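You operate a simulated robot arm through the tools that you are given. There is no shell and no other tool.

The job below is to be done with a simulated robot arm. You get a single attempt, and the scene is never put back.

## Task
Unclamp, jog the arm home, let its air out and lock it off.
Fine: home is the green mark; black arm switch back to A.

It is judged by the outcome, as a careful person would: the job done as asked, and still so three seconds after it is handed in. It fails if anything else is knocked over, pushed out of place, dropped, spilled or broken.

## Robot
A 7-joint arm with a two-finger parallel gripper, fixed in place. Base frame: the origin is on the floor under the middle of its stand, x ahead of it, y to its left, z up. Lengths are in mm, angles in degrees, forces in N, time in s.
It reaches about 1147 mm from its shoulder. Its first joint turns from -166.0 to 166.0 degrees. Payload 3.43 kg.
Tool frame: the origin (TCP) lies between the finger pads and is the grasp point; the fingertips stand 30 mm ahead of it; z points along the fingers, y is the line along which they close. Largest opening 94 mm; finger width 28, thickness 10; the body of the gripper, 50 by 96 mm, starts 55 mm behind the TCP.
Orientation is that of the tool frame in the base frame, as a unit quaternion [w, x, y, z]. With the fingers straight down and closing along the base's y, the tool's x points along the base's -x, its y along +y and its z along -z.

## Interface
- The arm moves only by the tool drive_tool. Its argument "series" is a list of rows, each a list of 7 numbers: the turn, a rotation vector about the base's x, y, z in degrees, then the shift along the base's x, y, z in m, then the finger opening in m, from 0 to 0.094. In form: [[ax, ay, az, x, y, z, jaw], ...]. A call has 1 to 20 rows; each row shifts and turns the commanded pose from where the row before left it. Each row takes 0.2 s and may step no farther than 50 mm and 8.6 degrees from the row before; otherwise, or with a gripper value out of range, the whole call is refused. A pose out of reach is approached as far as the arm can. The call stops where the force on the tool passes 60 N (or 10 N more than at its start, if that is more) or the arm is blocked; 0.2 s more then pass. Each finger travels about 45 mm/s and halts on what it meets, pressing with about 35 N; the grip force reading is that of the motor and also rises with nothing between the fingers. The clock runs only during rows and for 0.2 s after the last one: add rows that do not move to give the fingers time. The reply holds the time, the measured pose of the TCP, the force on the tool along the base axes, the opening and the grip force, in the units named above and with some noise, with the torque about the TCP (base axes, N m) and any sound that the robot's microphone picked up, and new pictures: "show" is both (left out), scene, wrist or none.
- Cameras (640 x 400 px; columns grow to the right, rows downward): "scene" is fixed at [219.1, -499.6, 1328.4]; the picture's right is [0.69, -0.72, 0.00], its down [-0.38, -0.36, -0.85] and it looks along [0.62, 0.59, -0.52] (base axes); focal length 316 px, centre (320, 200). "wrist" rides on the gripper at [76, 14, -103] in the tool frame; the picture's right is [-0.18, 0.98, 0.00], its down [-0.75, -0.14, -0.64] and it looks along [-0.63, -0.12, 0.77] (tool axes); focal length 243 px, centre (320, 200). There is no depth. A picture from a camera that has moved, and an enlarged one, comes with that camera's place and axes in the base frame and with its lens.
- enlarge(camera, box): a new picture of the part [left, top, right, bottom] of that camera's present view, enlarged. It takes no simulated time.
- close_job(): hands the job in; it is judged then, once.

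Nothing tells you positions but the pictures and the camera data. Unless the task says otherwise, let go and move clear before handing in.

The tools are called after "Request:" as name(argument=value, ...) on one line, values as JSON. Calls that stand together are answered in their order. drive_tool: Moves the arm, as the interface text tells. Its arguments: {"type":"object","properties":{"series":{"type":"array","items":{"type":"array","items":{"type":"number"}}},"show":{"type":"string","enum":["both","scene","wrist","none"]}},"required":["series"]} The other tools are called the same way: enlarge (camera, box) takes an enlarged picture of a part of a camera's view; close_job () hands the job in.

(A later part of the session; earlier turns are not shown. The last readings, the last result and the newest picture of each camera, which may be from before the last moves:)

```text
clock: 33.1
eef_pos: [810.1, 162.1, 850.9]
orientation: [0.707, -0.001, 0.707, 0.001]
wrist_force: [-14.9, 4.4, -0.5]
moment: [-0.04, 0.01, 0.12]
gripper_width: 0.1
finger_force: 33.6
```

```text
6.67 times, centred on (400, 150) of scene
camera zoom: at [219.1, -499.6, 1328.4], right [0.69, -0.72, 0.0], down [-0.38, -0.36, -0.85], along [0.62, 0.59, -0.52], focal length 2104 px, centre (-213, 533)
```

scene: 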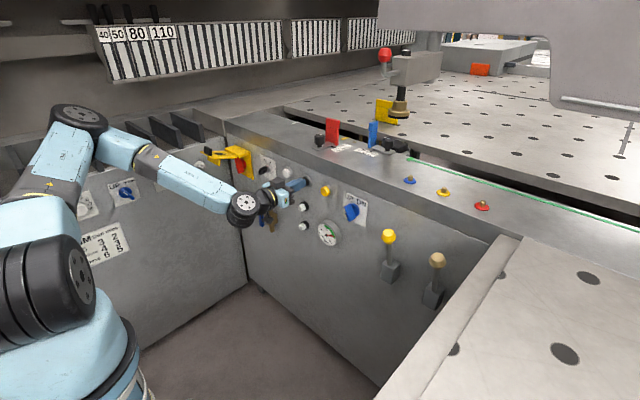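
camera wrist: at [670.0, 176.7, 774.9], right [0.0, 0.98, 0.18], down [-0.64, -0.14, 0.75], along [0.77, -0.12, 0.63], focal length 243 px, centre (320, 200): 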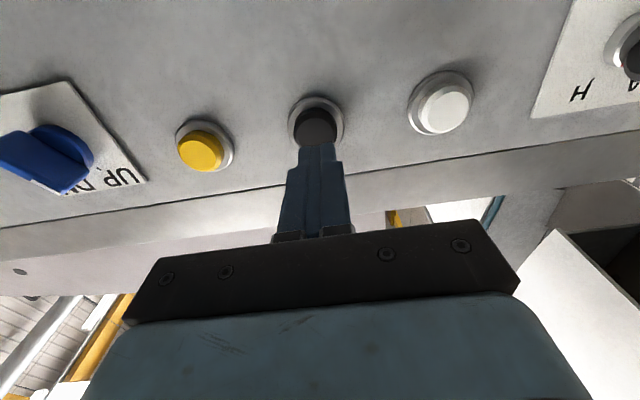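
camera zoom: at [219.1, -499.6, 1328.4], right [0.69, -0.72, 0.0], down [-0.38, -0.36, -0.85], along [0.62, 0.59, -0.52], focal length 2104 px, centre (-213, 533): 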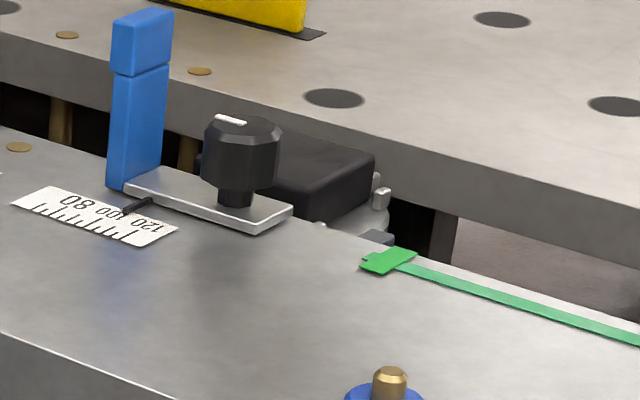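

About 105 mm left at roughly 73 mm/s. I'll hold for a bit under a second more.

Request:
drive_tool(series=[[0, 0, 0, 0, 0, 0, 0.0], [0, 0, 0, 0, 0, 0, 0.0], [0, 0, 0, 0, 0, 0, 0.0], [0, 0, 0, 0, 0, 0, 0.0]], show="scene")

Request:
enlarge(camera="scene", box=[370, 120, 460, 180])

```text
clock: 34.1
eef_pos: [810.5, 162.5, 851.6]
orientation: [0.707, -0.001, 0.708, 0.001]
wrist_force: [-16.5, 3.9, -2.2]
moment: [-0.01, 0.04, 0.12]
gripper_width: 0.0
finger_force: 33.2
```

scene: 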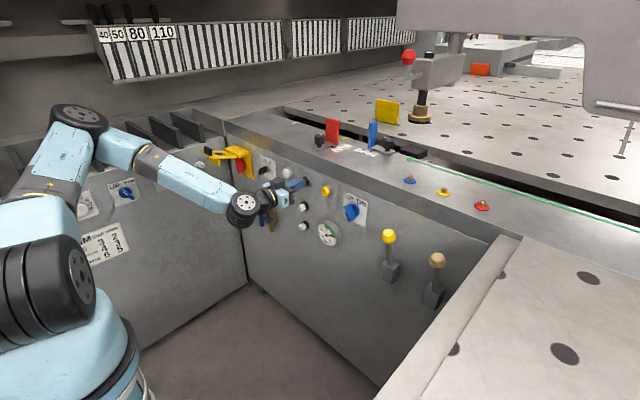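

```text
6.67 times, centred on (415, 150) of scene
camera zoom: at [219.1, -499.6, 1328.4], right [0.69, -0.72, 0.0], down [-0.38, -0.36, -0.85], along [0.62, 0.59, -0.52], focal length 2104 px, centre (-313, 533)
```

zoom: 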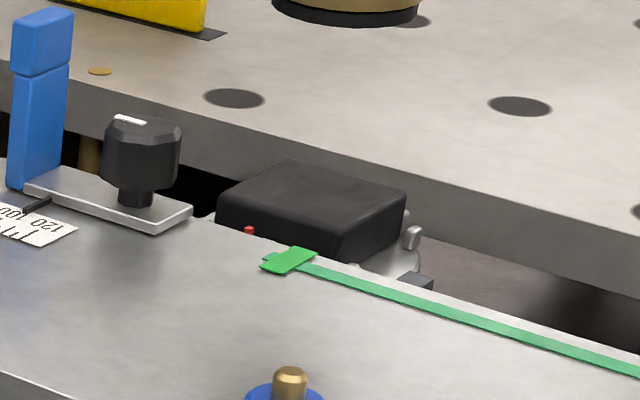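

About 30 mm remain (~0.4 s). One more short hold.

Request:
drive_tool(series=[[0, 0, 0, 0, 0, 0, 0.0]], show="scene")

Request:
enlarge(camera="scene", box=[370, 120, 460, 180])

```text
clock: 34.5
eef_pos: [809.9, 162.8, 850.0]
orientation: [0.707, -0.001, 0.707, 0.001]
wrist_force: [-15.7, 4.6, -2.7]
moment: [0.02, -0.01, 0.18]
gripper_width: 0.0
finger_force: 32.9
```

scene: 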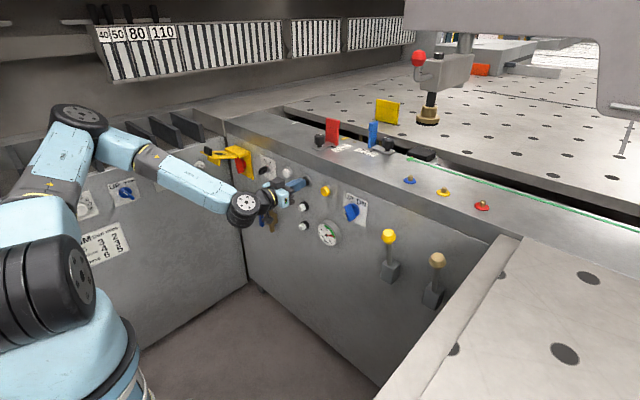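

```text
6.67 times, centred on (415, 150) of scene
camera zoom: at [219.1, -499.6, 1328.4], right [0.69, -0.72, 0.0], down [-0.38, -0.36, -0.85], along [0.62, 0.59, -0.52], focal length 2104 px, centre (-313, 533)
```

zoom: 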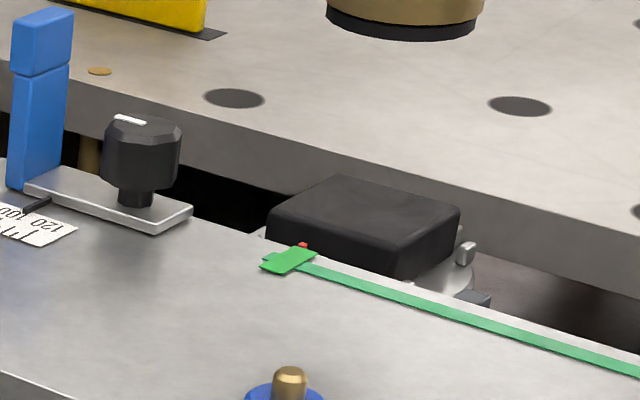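

The red pointer is right at the green mark. Releasing now.

Request:
drive_tool(series=[[0, 0, 0, -0.03, 0, 0, 0.0], [0, 0, 0, -0.01, 0, 0, 0.0]], show="scene")

Request:
enlarge(camera="scene", box=[400, 145, 430, 165])

Request:
enlarge(camera="scene", box=[370, 120, 460, 180])

Request:
enlarge(camera="scene", box=[330, 120, 360, 140])

```text
clock: 35.1
eef_pos: [770.0, 162.7, 849.5]
orientation: [0.707, -0.001, 0.707, 0.0]
wrist_force: [0.1, 0.4, -0.3]
moment: [0.01, 0.0, -0.06]
gripper_width: 0.0
finger_force: 33.2
```

scene: 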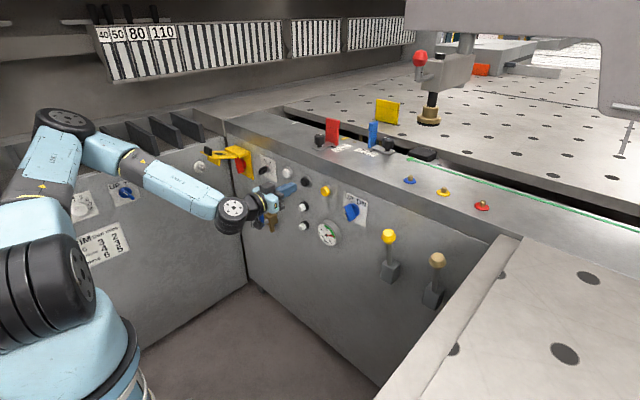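

```text
16.00 times, centred on (415, 155) of scene
camera zoom: at [219.1, -499.6, 1328.4], right [0.69, -0.72, 0.0], down [-0.38, -0.36, -0.85], along [0.62, 0.59, -0.52], focal length 5051 px, centre (-1200, 920)
```

zoom: 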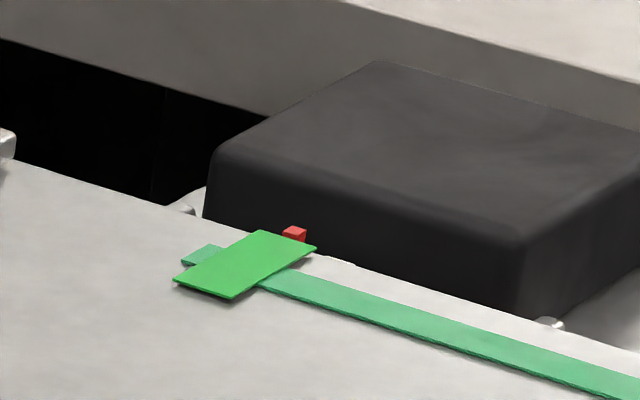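

```text
6.67 times, centred on (415, 150) of scene
camera zoom: at [219.1, -499.6, 1328.4], right [0.69, -0.72, 0.0], down [-0.38, -0.36, -0.85], along [0.62, 0.59, -0.52], focal length 2104 px, centre (-313, 533)
```

zoom: 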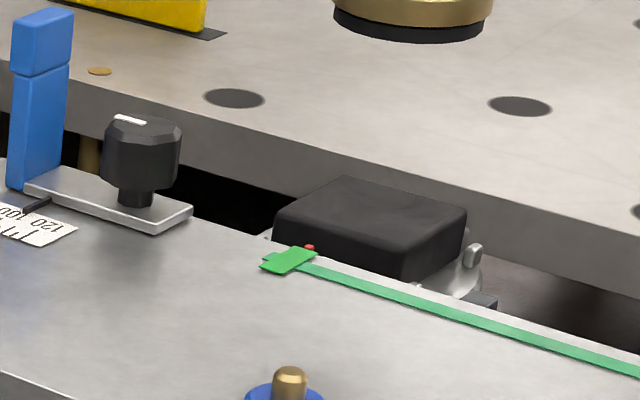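

```text
16.00 times, centred on (345, 130) of scene
camera zoom: at [219.1, -499.6, 1328.4], right [0.69, -0.72, 0.0], down [-0.38, -0.36, -0.85], along [0.62, 0.59, -0.52], focal length 5051 px, centre (-80, 1320)
```

zoom: 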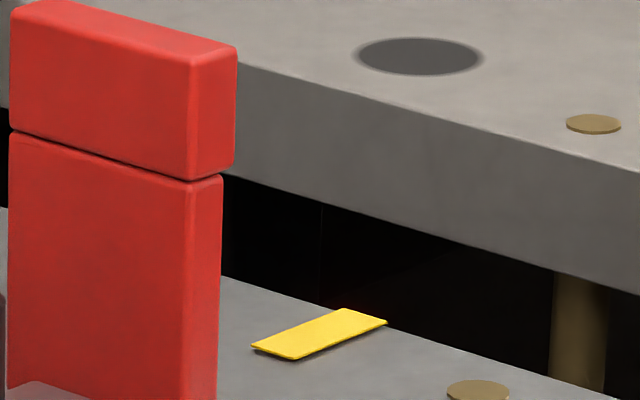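

The arm's pointer rests on the green mark, about 1–2 mm off centre. Next is the air: I'll move to the blue valve handle (vertical, pivot near (349, 617), top near z 716) and look at it closely.

Request:
drive_tool(series=[[0, 0, 0, -0.03, 0.01, 0, 0.0], [0, 0, 0, -0.02, 0.03, -0.03, 0.0], [0, 0, 0, -0.01, 0.03, -0.03, 0.0], [0, 0, 0, 0, 0.03, -0.03, 0.0], [0, 0, 0, 0, 0.02, -0.03, 0.0], [0, 0, 0, 0, 0.01, -0.03, 0.0], [0, 0, 0, 0, 0, 0, 0.0]])

Request:
enlarge(camera="scene", box=[235, 180, 345, 255])

```text
clock: 36.7
eef_pos: [707.0, 294.8, 699.2]
orientation: [0.707, -0.001, 0.707, 0.001]
wrist_force: [0.4, 0.2, -0.3]
moment: [0.02, 0.0, -0.01]
gripper_width: 0.0
finger_force: 33.3
camera wrist: at [603.0, 307.9, 622.4], right [0.0, 0.98, 0.18], down [-0.64, -0.14, 0.76], along [0.77, -0.12, 0.63], focal length 243 px, centre (320, 200)
```

scene: 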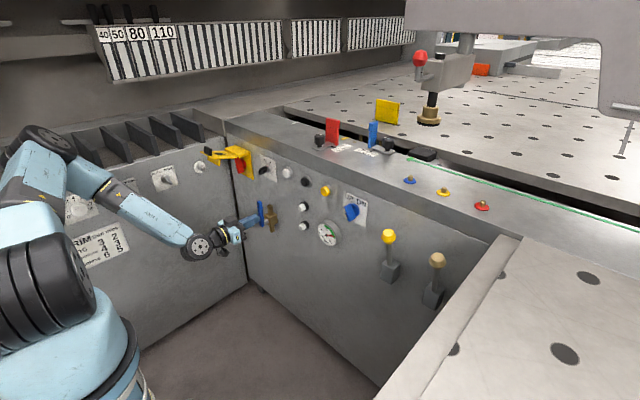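
wrist: 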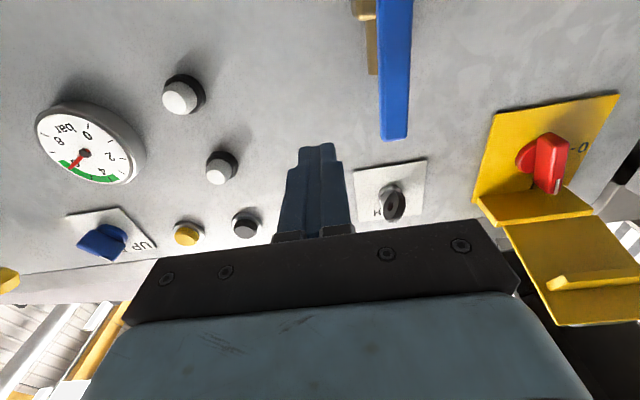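

```text
5.33 times, centred on (290, 218) of scene
camera zoom: at [219.1, -499.6, 1328.4], right [0.69, -0.72, 0.0], down [-0.38, -0.36, -0.85], along [0.62, 0.59, -0.52], focal length 1684 px, centre (480, 107)
```

zoom: 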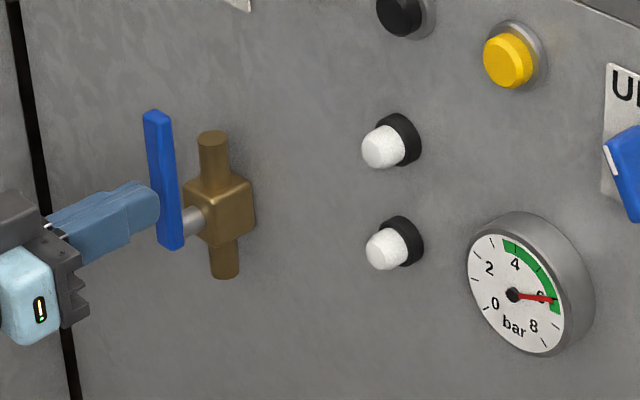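

Handle top confirmed at (785, 349, 718). I'll bring the closed fingers beside it and test pushing it toward +y gently.

Request:
drive_tool(series=[[0, 0, 0, 0.03, 0.01, 0, 0.0], [0, 0, 0, 0.032, 0.008, 0.001, 0.0], [0, 0, 0, 0, 0.008, 0, 0.0], [0, 0, 0, 0, 0.006, 0, 0.0], [0, 0, 0, 0, 0.006, 0, 0.0], [0, 0, 0, 0, 0.006, 0.001, 0.0]])

Request:
enlarge(camera="scene", box=[235, 180, 345, 255])

```text
clock: 38.1
eef_pos: [771.3, 332.1, 699.8]
orientation: [0.705, 0.003, 0.709, -0.005]
wrist_force: [-1.0, -40.0, -14.9]
moment: [0.36, 0.08, -0.22]
gripper_width: 0.2
finger_force: 32.9
camera wrist: at [667.5, 345.8, 623.0], right [0.01, 0.98, 0.18], down [-0.64, -0.13, 0.76], along [0.77, -0.12, 0.63], focal length 243 px, centre (320, 200)
```

scene: 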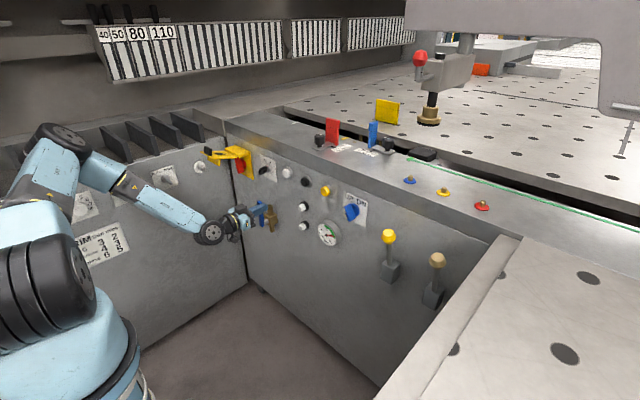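
wrist: 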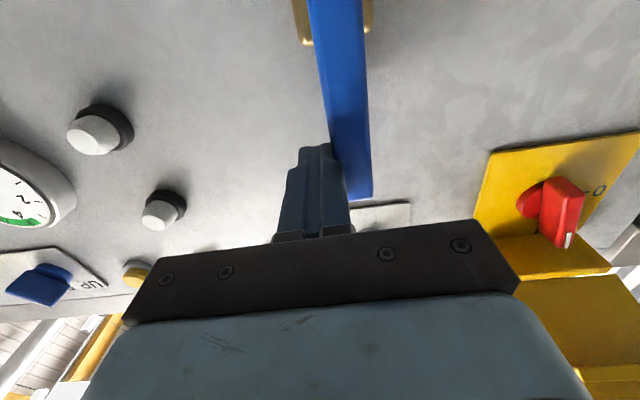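

```text
5.33 times, centred on (290, 218) of scene
camera zoom: at [219.1, -499.6, 1328.4], right [0.69, -0.72, 0.0], down [-0.38, -0.36, -0.85], along [0.62, 0.59, -0.52], focal length 1684 px, centre (480, 107)
```

zoom: 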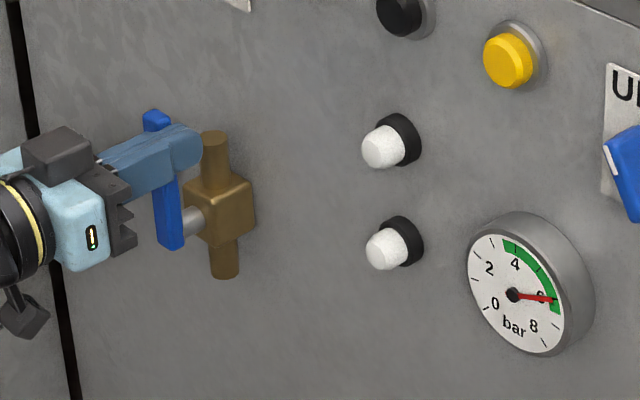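

It's against its stop that way, so it turns the other way. I'll go round to the left side of the handle and push toward −y.

Request:
drive_tool(series=[[0, 0, 0, 0, -0.014, 0, 0.0], [0, 0, 0, -0.045, 0, 0, 0.0], [0, 0, 0, 0, 0.035, 0, 0.0], [0, 0, 0, 0, 0.033, 0, 0.0], [0, 0, 0, 0, 0, 0, 0.0], [0, 0, 0, 0.025, 0, 0, 0.0], [0, 0, 0, 0.02, 0, 0, 0.0], [0, 0, 0, 0, -0.01, 0, 0.0], [0, 0, 0, 0, -0.012, 0, 0.0], [0, 0, 0, 0, -0.01, 0, 0.0]])

Request:
enlarge(camera="scene", box=[235, 180, 345, 255])

```text
clock: 40.3
eef_pos: [771.6, 358.3, 701.4]
orientation: [0.706, -0.001, 0.709, 0.0]
wrist_force: [0.2, -0.4, 0.1]
moment: [0.01, 0.02, 0.01]
gripper_width: 0.6
finger_force: 32.8
camera wrist: at [668.1, 373.4, 623.9], right [0.0, 0.98, 0.18], down [-0.64, -0.14, 0.76], along [0.77, -0.12, 0.63], focal length 243 px, centre (320, 200)
```

scene: 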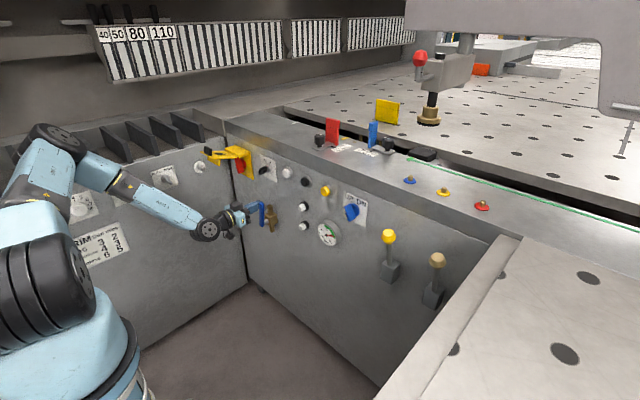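
wrist: 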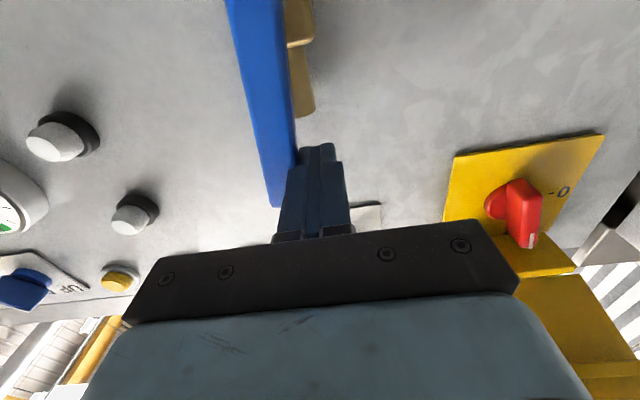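

```text
5.33 times, centred on (290, 218) of scene
camera zoom: at [219.1, -499.6, 1328.4], right [0.69, -0.72, 0.0], down [-0.38, -0.36, -0.85], along [0.62, 0.59, -0.52], focal length 1684 px, centre (480, 107)
```

zoom: 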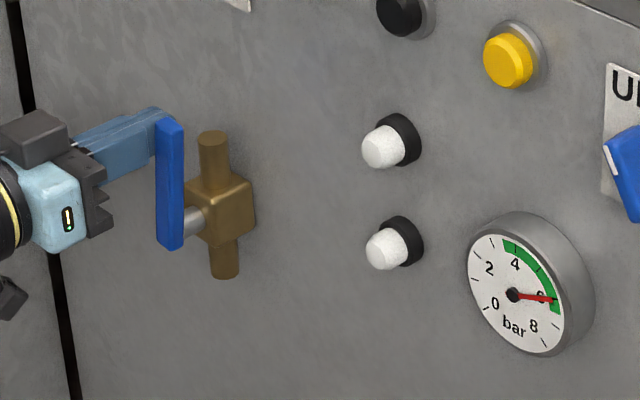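

The handle is swinging toward −y. I'll follow its arc.

Request:
drive_tool(series=[[0, 0, 0, 0, -0.0188, 0.0003, 0.0], [0, 0, 0, 0, -0.0208, -0.0047, 0.0], [0, 0, 0, 0, -0.0188, -0.01, 0.0], [0, 0, 0, 0, -0.0154, -0.013, 0.0], [0, 0, 0, 0, -0.011, -0.0175, 0.0]], show="scene")

Request:
enlarge(camera="scene", box=[235, 180, 345, 255])

```text
clock: 41.5
eef_pos: [773.1, 274.7, 655.9]
orientation: [0.707, -0.002, 0.707, 0.002]
wrist_force: [-0.2, -1.1, 1.2]
moment: [0.02, 0.02, -0.03]
gripper_width: 0.0
finger_force: 33.1
```

scene: 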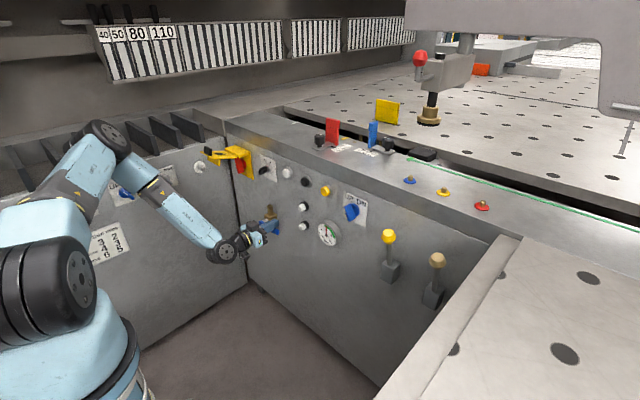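

```text
5.33 times, centred on (290, 218) of scene
camera zoom: at [219.1, -499.6, 1328.4], right [0.69, -0.72, 0.0], down [-0.38, -0.36, -0.85], along [0.62, 0.59, -0.52], focal length 1684 px, centre (480, 107)
```

zoom: 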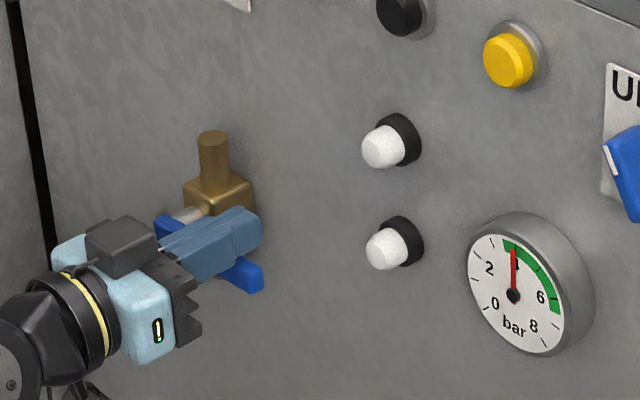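

Pressure is dropping (4 bar now). I'll push the handle to its end stop.

Request:
drive_tool(series=[[0, 0, 0, 0, -0.0045, -0.011, 0.0], [0, 0, 0, 0, -0.001, -0.005, 0.0], [0, 0, 0, 0, 0, -0.003, 0.0], [0, 0, 0, 0, 0, 0, 0.0]], show="scene")

Request:
enlarge(camera="scene", box=[235, 180, 345, 255])

```text
clock: 42.5
eef_pos: [772.8, 270.3, 649.9]
orientation: [0.706, -0.001, 0.709, 0.0]
wrist_force: [-0.5, -0.5, 1.4]
moment: [-0.03, -0.01, -0.01]
gripper_width: 0.2
finger_force: 32.7
out of reach, approached as far as the arm can: row 1, 2
```

scene: 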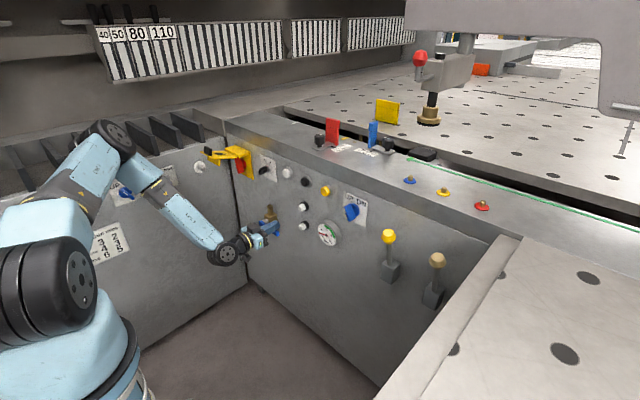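

```text
5.33 times, centred on (290, 218) of scene
camera zoom: at [219.1, -499.6, 1328.4], right [0.69, -0.72, 0.0], down [-0.38, -0.36, -0.85], along [0.62, 0.59, -0.52], focal length 1684 px, centre (480, 107)
```

zoom: 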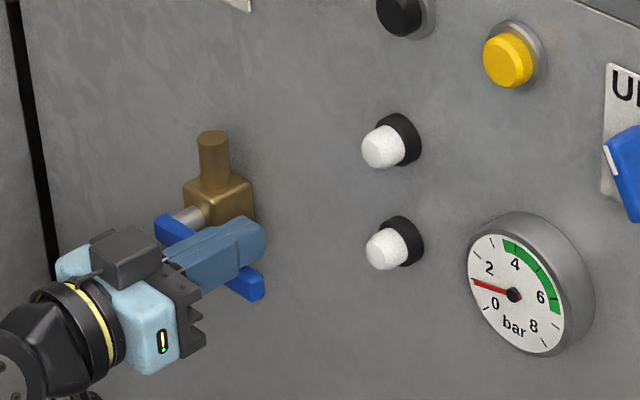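

Gauge is at about 1.5 bar and falling. The arm reached a joint limit in height, so I'll tip the fingers slightly down to finish the last few degrees.

Request:
drive_tool(series=[[0, 5, 0, 0, 0, 0, 0.0], [0, 5, 0, 0, 0, 0, 0.0], [0, 5, 0, 0, 0, 0, 0.0], [0, 0, 0, 0, 0, 0, 0.0]])

Request:
enlarge(camera="scene", box=[235, 180, 345, 255])

```text
clock: 43.5
eef_pos: [774.4, 269.2, 648.6]
orientation: [0.609, 0.0, 0.793, 0.0]
wrist_force: [9.5, 2.1, 18.3]
moment: [-0.03, -0.43, -0.2]
gripper_width: 0.1
finger_force: 33.3
camera wrist: at [654.7, 283.3, 600.2], right [0.05, 0.98, 0.18], down [-0.43, -0.14, 0.89], along [0.9, -0.12, 0.41], focal length 243 px, centre (320, 200)
```

scene: 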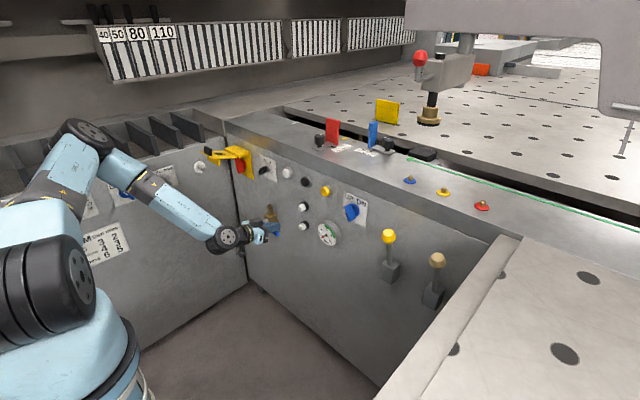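
wrist: 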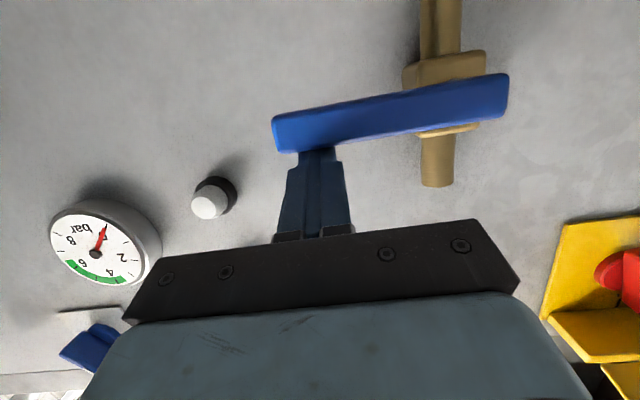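

```text
5.33 times, centred on (290, 218) of scene
camera zoom: at [219.1, -499.6, 1328.4], right [0.69, -0.72, 0.0], down [-0.38, -0.36, -0.85], along [0.62, 0.59, -0.52], focal length 1684 px, centre (480, 107)
```

zoom: 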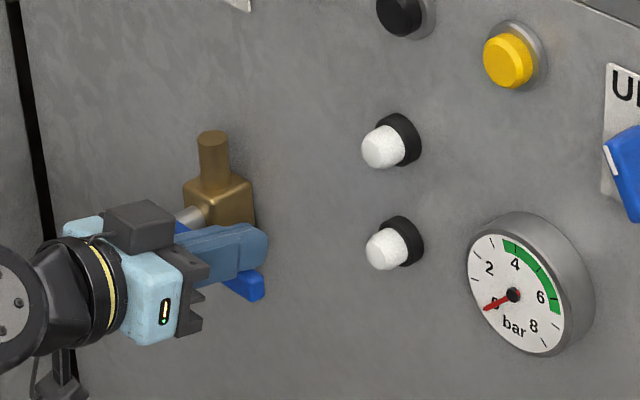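

Gauge reads 0 and the valve handle is crosswise. I'll back away and go look at the isolator from the front.

Request:
drive_tool(series=[[0, 0, 0, -0.02, 0, 0.008, 0.0], [0, 0, 0, -0.04, 0, 0.01, 0.0], [0, -5, 0, -0.01, 0.025, 0.02, 0.0], [0, -5, 0, 0, 0.034, 0.02, 0.0], [0, -5, 0, 0, 0.034, 0.02, 0.03], [0, 0, 0, 0, 0.034, 0.02, 0.05], [0, 0, 0, 0, 0.034, 0.02, 0.06], [0, 0, 0, 0, 0.034, 0.01, 0.06], [0, 0, 0, 0, 0, 0, 0.06]])

Request:
enlarge(camera="scene", box=[235, 180, 345, 255])

```text
clock: 45.5
eef_pos: [704.8, 466.5, 775.0]
orientation: [0.707, 0.0, 0.707, 0.0]
wrist_force: [-0.3, -0.1, -0.4]
moment: [0.0, -0.01, 0.0]
gripper_width: 60.1
finger_force: 0.0
camera wrist: at [601.0, 479.7, 698.2], right [0.0, 0.98, 0.18], down [-0.64, -0.14, 0.75], along [0.77, -0.12, 0.63], focal length 243 px, centre (320, 200)
```

scene: 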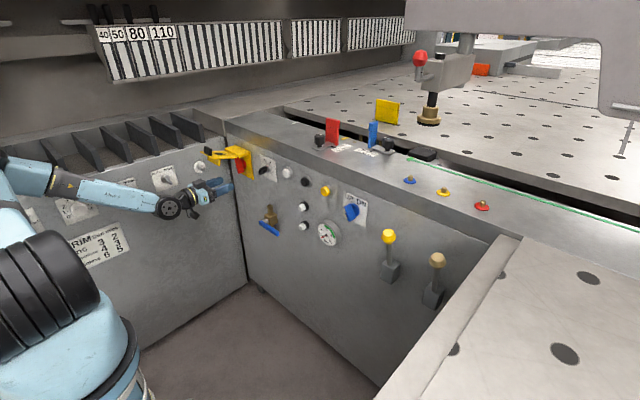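
wrist: 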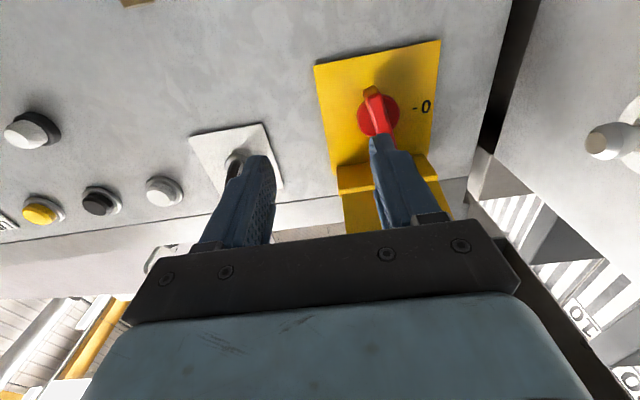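

```text
5.33 times, centred on (290, 218) of scene
camera zoom: at [219.1, -499.6, 1328.4], right [0.69, -0.72, 0.0], down [-0.38, -0.36, -0.85], along [0.62, 0.59, -0.52], focal length 1684 px, centre (480, 107)
```

zoom: 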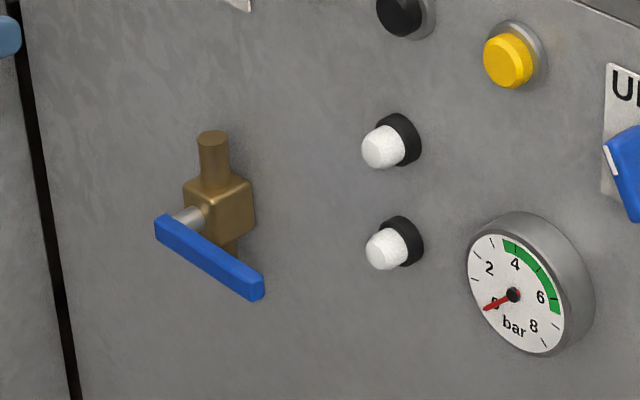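

Air is fully out. Now centring on the isolator.

Request:
drive_tool(series=[[0, 0, 0, 0, 0.023, 0, 0.06], [0, 0, 0, 0, 0.023, 0, 0.06], [0, 0, 0, 0, 0, 0, 0.06]], show="wrist")

Request:
enlarge(camera="wrist", box=[240, 40, 420, 240])

Request:
enlarge(camera="scene", box=[195, 135, 265, 190])

```text
clock: 46.3
eef_pos: [704.3, 510.6, 777.5]
orientation: [0.707, 0.0, 0.708, 0.0]
wrist_force: [-0.9, 0.1, 0.1]
moment: [-0.01, 0.0, -0.02]
gripper_width: 60.0
finger_force: 0.0
camera wrist: at [600.0, 525.2, 699.2], right [0.0, 0.98, 0.18], down [-0.64, -0.14, 0.76], along [0.77, -0.12, 0.63], focal length 243 px, centre (320, 200)
```

wrist: 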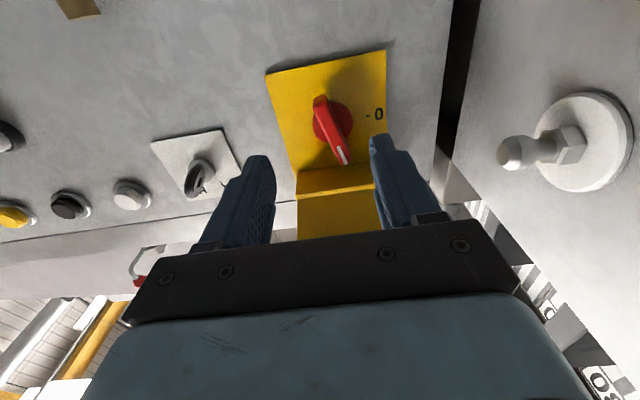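

```text
2.00 times, centred on (330, 140) of wrist
camera zoom: at [600.0, 525.2, 699.2], right [0.0, 0.98, 0.18], down [-0.64, -0.14, 0.76], along [0.77, -0.12, 0.63], focal length 485 px, centre (300, 320)
```

zoom: 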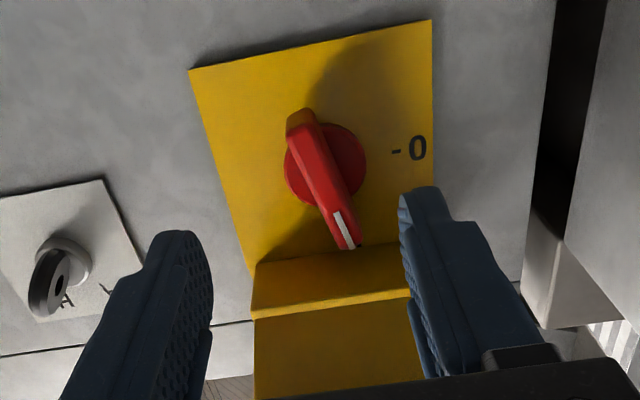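

```text
7.27 times, centred on (230, 162) of scene
camera zoom: at [219.1, -499.6, 1328.4], right [0.69, -0.72, 0.0], down [-0.38, -0.36, -0.85], along [0.62, 0.59, -0.52], focal length 2296 px, centre (974, 473)
```

zoom: 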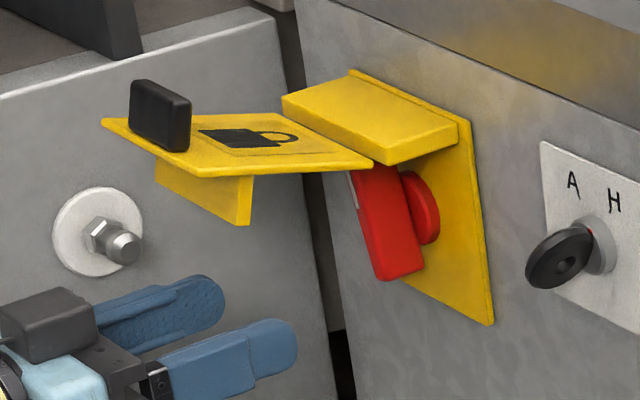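

The isolator handle pivots near (y 517, z 796), vertical at I, with O to its left. The open flap hangs close above, so I'll turn it by pushing its lower end toward −y with closed fingers, staying below the flap.

Request:
drive_tool(series=[[0, 0, 0, 0.01, 0.02, -0.003, 0.03], [0, 0, 0, 0.02, 0.02, -0.003, 0.0], [0, 0, 0, 0.02, 0, 0, 0.0], [0, 0, 0, 0, 0, 0, 0.0], [0, 0, 0, 0.025, 0, 0, 0.0], [0, 0, 0, 0.022, 0, 0, 0.0], [0, 0, 0, 0, 0, 0, 0.0]])

Request:
enlarge(camera="wrist", box=[200, 20, 420, 220])

Request:
enlarge(camera="scene", box=[195, 135, 265, 190])

```text
clock: 47.9
eef_pos: [801.6, 549.6, 765.3]
orientation: [0.707, 0.0, 0.707, 0.0]
wrist_force: [0.0, -0.3, 0.5]
moment: [-0.01, 0.0, 0.02]
gripper_width: 0.0
finger_force: 33.1
camera wrist: at [697.7, 563.5, 688.1], right [0.0, 0.98, 0.18], down [-0.64, -0.14, 0.76], along [0.77, -0.12, 0.63], focal length 243 px, centre (320, 200)
```

scene: 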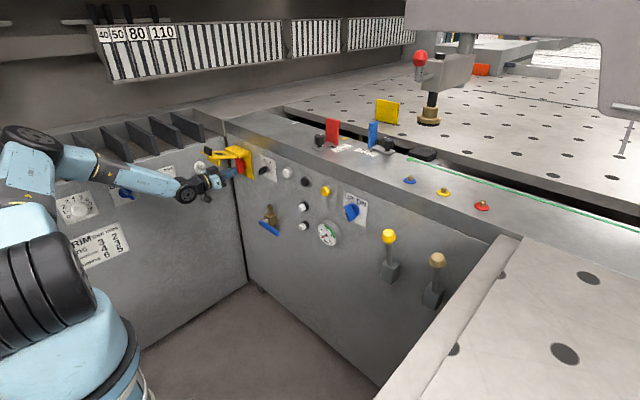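
wrist: 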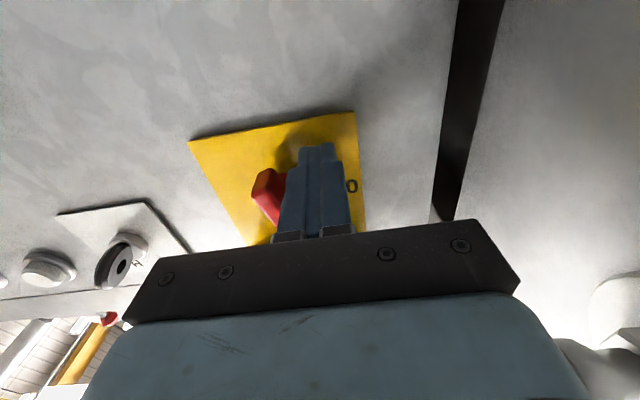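

```text
2.00 times, centred on (310, 120) of wrist
camera zoom: at [697.7, 563.5, 688.1], right [0.0, 0.98, 0.18], down [-0.64, -0.14, 0.76], along [0.77, -0.12, 0.63], focal length 485 px, centre (340, 360)
```

zoom: 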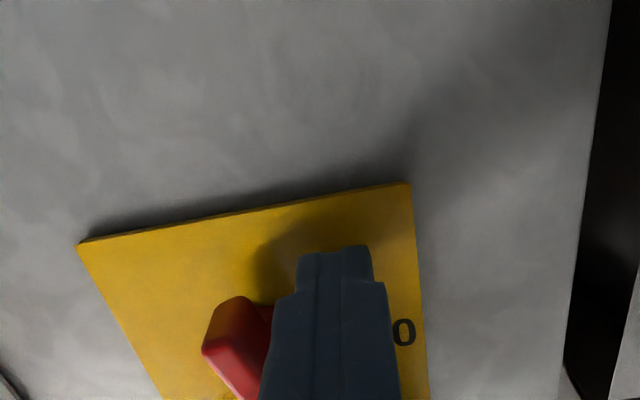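

```text
7.27 times, centred on (230, 162) of scene
camera zoom: at [219.1, -499.6, 1328.4], right [0.69, -0.72, 0.0], down [-0.38, -0.36, -0.85], along [0.62, 0.59, -0.52], focal length 2296 px, centre (974, 473)
```

zoom: 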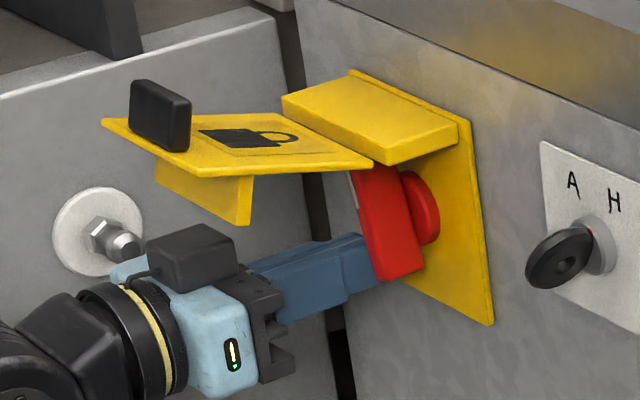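

Request:
drive_tool(series=[[0, 0, 0, 0, -0.011, 0.004, 0.0], [0, 0, 0, 0, -0.006, -0.002, 0.0], [0, 0, 0, 0, -0.006, -0.003, 0.0], [0, 0, 0, 0, -0.006, -0.001, 0.0]])

Request:
enlarge(camera="scene", box=[195, 135, 265, 190])

```text
clock: 48.9
eef_pos: [802.0, 522.6, 765.6]
orientation: [0.706, -0.001, 0.708, 0.0]
wrist_force: [0.2, 0.3, -0.3]
moment: [0.0, 0.04, 0.01]
gripper_width: 0.1
finger_force: 32.8
camera wrist: at [697.4, 536.5, 687.8], right [0.0, 0.98, 0.18], down [-0.64, -0.14, 0.76], along [0.77, -0.12, 0.63], focal length 243 px, centre (320, 200)
```

scene: 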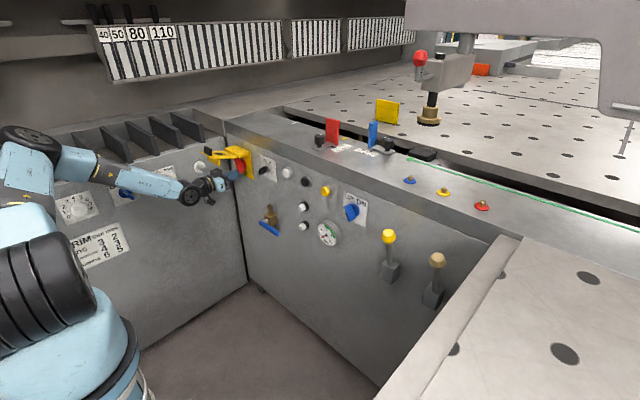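
wrist: 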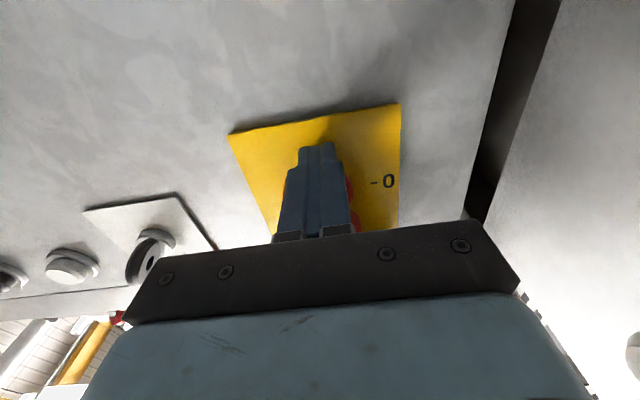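

```text
7.27 times, centred on (230, 162) of scene
camera zoom: at [219.1, -499.6, 1328.4], right [0.69, -0.72, 0.0], down [-0.38, -0.36, -0.85], along [0.62, 0.59, -0.52], focal length 2296 px, centre (974, 473)
```

zoom: 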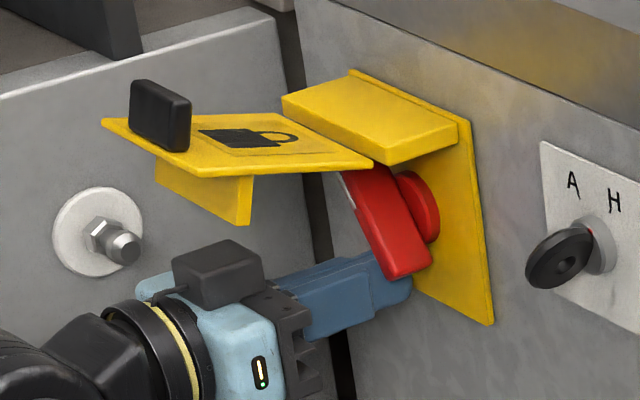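

It's turning. Continuing the arc.

Request:
drive_tool(series=[[0, 0, 0, 0, -0.007, -0.002, 0.0], [0, 0, 0, 0, -0.007, 0.0, 0.0], [0, 0, 0, 0, -0.008, 0.004, 0.0], [0, 0, 0, 0, -0.006, 0.006, 0.0]])

Request:
enlarge(camera="scene", box=[195, 135, 265, 190])

```text
clock: 49.9
eef_pos: [801.7, 493.1, 775.1]
orientation: [0.706, -0.001, 0.708, 0.001]
wrist_force: [0.7, -0.2, -0.7]
moment: [-0.02, 0.0, -0.02]
gripper_width: 0.1
finger_force: 33.2
camera wrist: at [697.5, 507.8, 696.6], right [0.0, 0.98, 0.18], down [-0.64, -0.14, 0.75], along [0.77, -0.12, 0.63], focal length 243 px, centre (320, 200)
```

scene: 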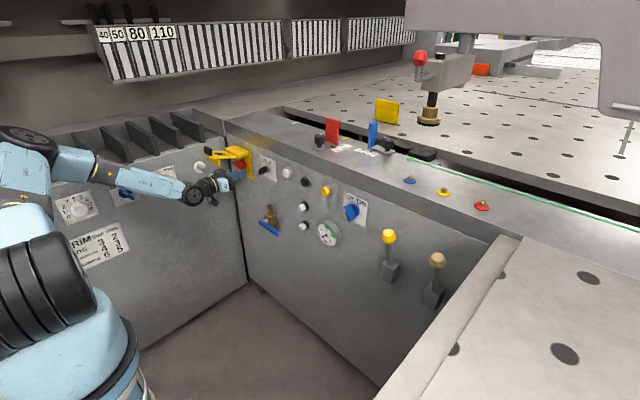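
wrist: 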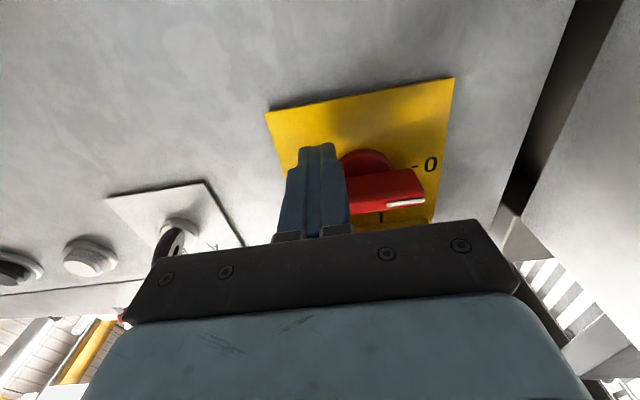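

```text
7.27 times, centred on (230, 162) of scene
camera zoom: at [219.1, -499.6, 1328.4], right [0.69, -0.72, 0.0], down [-0.38, -0.36, -0.85], along [0.62, 0.59, -0.52], focal length 2296 px, centre (974, 473)
```

zoom: 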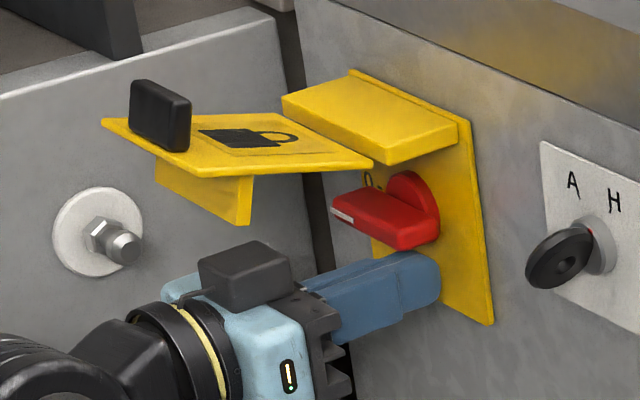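

The handle is across at O. A small extra push up to be sure it's seated.

Request:
drive_tool(series=[[0, 0, 0, 0, -0.001, 0.004, 0.0], [0, 0, 0, 0, 0, 0.003, 0.0], [0, 0, 0, 0, 0, 0.002, 0.0]], show="wrist")

Request:
enlarge(camera="scene", box=[195, 135, 265, 190])

```text
clock: 50.7
eef_pos: [800.2, 491.1, 778.9]
orientation: [0.704, -0.001, 0.71, -0.002]
wrist_force: [-1.3, -4.9, -27.6]
moment: [0.0, 0.27, 0.34]
gripper_width: 0.0
finger_force: 33.1
camera wrist: at [695.9, 505.4, 702.5], right [0.0, 0.98, 0.18], down [-0.64, -0.14, 0.76], along [0.77, -0.12, 0.62], focal length 243 px, centre (320, 200)
```

wrist: 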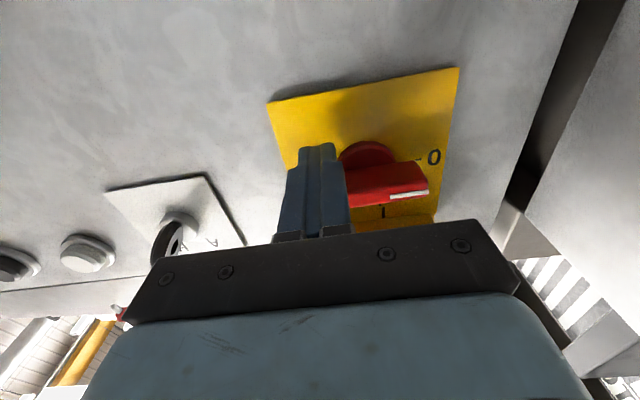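

```text
7.27 times, centred on (230, 162) of scene
camera zoom: at [219.1, -499.6, 1328.4], right [0.69, -0.72, 0.0], down [-0.38, -0.36, -0.85], along [0.62, 0.59, -0.52], focal length 2296 px, centre (974, 473)
```

zoom: 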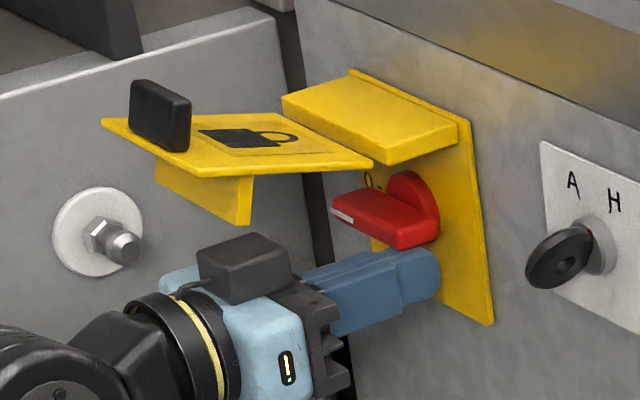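

Isolator is off. While here, I'll set the black A/H knob to A now that power and air are off, approaching as with the other selector.

Request:
drive_tool(series=[[0, 0, 0, 0, 0, -0.01, 0.0], [0, 0, 0, -0.045, 0, 0, 0.0], [5.6, 0, 0, -0.02, -0.02, 0.01, 0.03], [5.6, 0, 0, 0, -0.04, 0.014, 0.05], [5.6, 0, 0, 0, -0.04, 0.014, 0.06], [5.6, 0, 0, 0, -0.0325, 0.014, 0.06], [5.6, 0, 0, 0, 0, 0, 0.06], [0, 0, 0, 0, 0, 0, 0.06]])

Request:
enlarge(camera="wrist", box=[260, 70, 380, 190])

```text
clock: 52.5
eef_pos: [735.5, 360.7, 826.7]
orientation: [0.685, 0.17, 0.687, 0.172]
wrist_force: [-0.3, -0.5, -0.6]
moment: [-0.02, -0.02, 0.02]
gripper_width: 60.1
finger_force: 0.0
camera wrist: at [631.5, 409.3, 764.5], right [0.0, 0.78, 0.62], down [-0.64, -0.48, 0.6], along [0.77, -0.4, 0.5], focal length 243 px, centre (320, 200)
```

scene: 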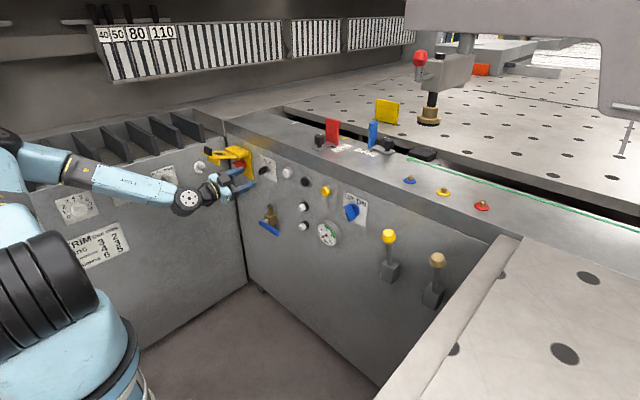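
wrist: 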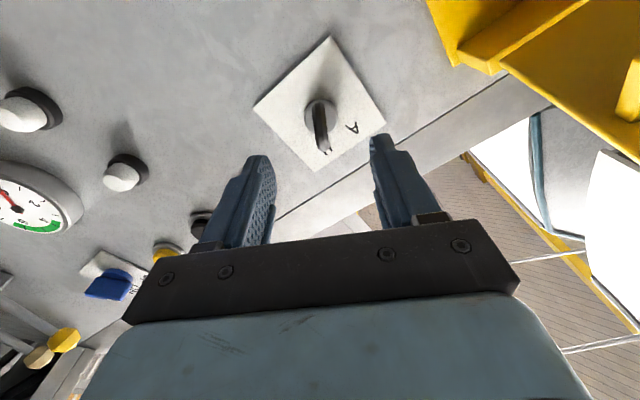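

```text
3.33 times, centred on (320, 130) of wrist
camera zoom: at [631.5, 409.3, 764.5], right [0.0, 0.78, 0.62], down [-0.64, -0.48, 0.6], along [0.77, -0.4, 0.5], focal length 809 px, centre (320, 433)
```

zoom: 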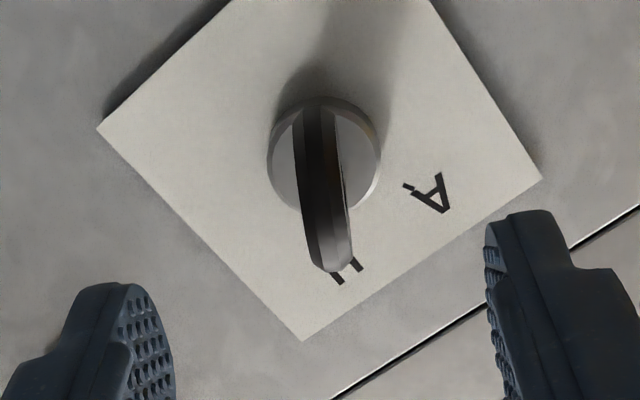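

The knob is edge-on between the fingers and points at H. Moving in and gripping.

Request:
drive_tool(series=[[0, 0, 0, 0.022, 0, 0, 0.06], [0, 0, 0, 0.022, 0, 0, 0.06], [0, 0, 0, 0.02, 0, 0, 0.06], [0, 0, 0, 0, 0, 0, 0.04], [0, 0, 0, 0, 0, 0, 0.02], [0, 0, 0, 0, 0, 0, 0.005], [0, 0, 0, 0, 0, 0, 0.002]])

```text
clock: 54.1
eef_pos: [800.3, 361.5, 826.7]
orientation: [0.686, 0.17, 0.686, 0.172]
wrist_force: [1.5, 14.8, 8.2]
moment: [0.0, 0.19, 0.14]
gripper_width: 14.3
finger_force: 31.1
camera wrist: at [696.9, 409.3, 764.6], right [0.0, 0.78, 0.62], down [-0.64, -0.48, 0.6], along [0.77, -0.4, 0.5], focal length 243 px, centre (320, 200)
```

scene: 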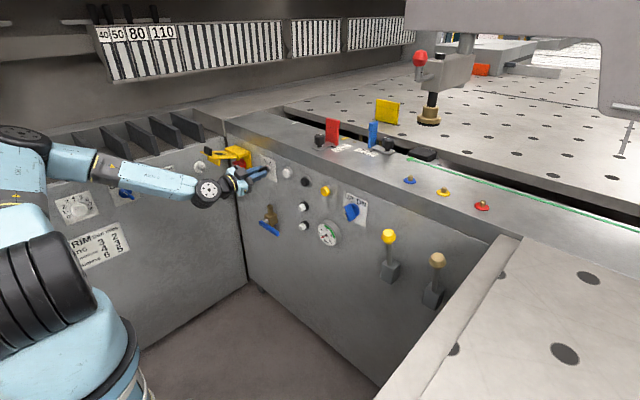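
wrist: 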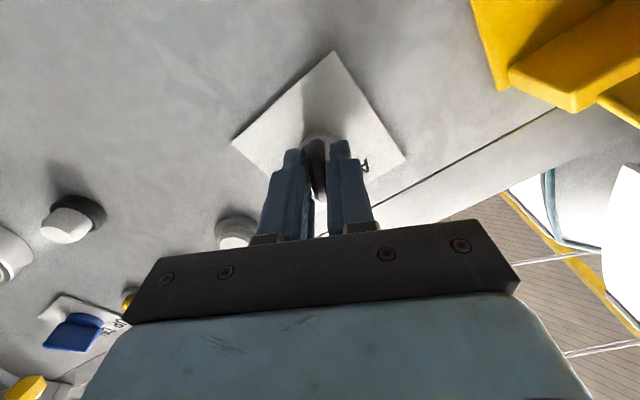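

Request:
drive_tool(series=[[-7, 0, 0, 0, 0, 0, 0.002], [-7, 0, 0, 0, 0, 0, 0.002], [-7, 0, 0, 0, 0, 0, 0.002], [-7, 0, 0, 0, 0, 0, 0.002], [-7, 0, 0, 0, 0, 0, 0.002], [-7, 0, 0, 0, 0, 0, 0.002], [-7, 0, 0, 0, 0, 0, 0.002], [-7, 0, 0, 0, 0, 0, 0.002], [-2, 0, 0, 0, 0, 0, 0.002]])

Request:
enlarge(camera="scene", box=[370, 30, 470, 180])

```text
clock: 55.8
eef_pos: [799.0, 358.3, 826.0]
orientation: [0.694, -0.13, 0.697, -0.13]
wrist_force: [-29.7, -5.1, 7.9]
moment: [0.02, -0.48, 0.54]
gripper_width: 9.9
finger_force: 43.4
stopped in row 8: the force on the tool passed its limit at 61 N (the readings are from after the stop); the commanded pose is now the measured one
camera wrist: at [694.7, 344.4, 748.9], right [0.0, 0.98, -0.18], down [-0.64, 0.14, 0.76], along [0.77, 0.12, 0.63], focal length 243 px, centre (320, 200)
```

scene: 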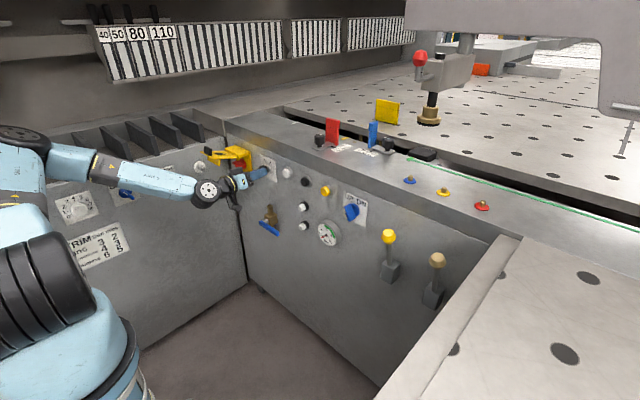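
wrist: 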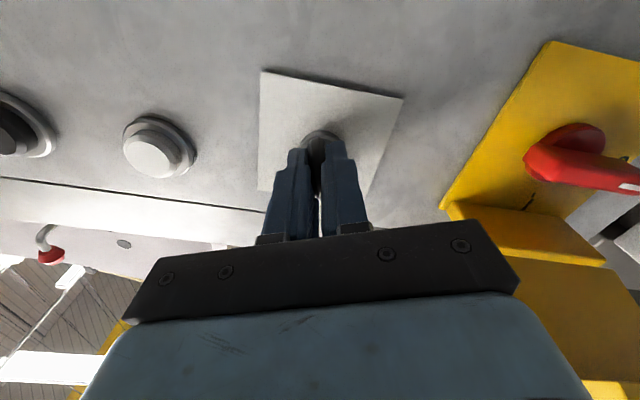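

```text
2.67 times, centred on (420, 105) of scene
camera zoom: at [219.1, -499.6, 1328.4], right [0.69, -0.72, 0.0], down [-0.38, -0.36, -0.85], along [0.62, 0.59, -0.52], focal length 842 px, centre (53, 453)
```

zoom: 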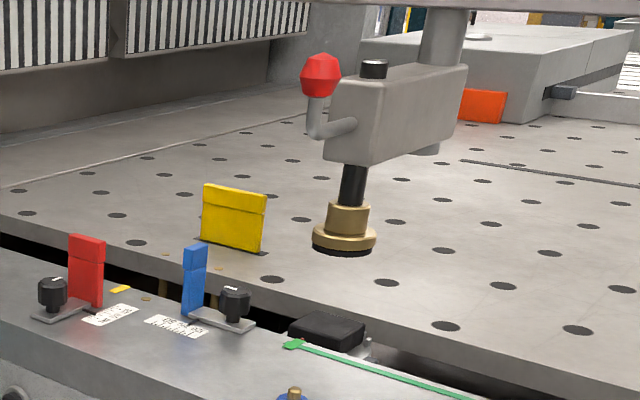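

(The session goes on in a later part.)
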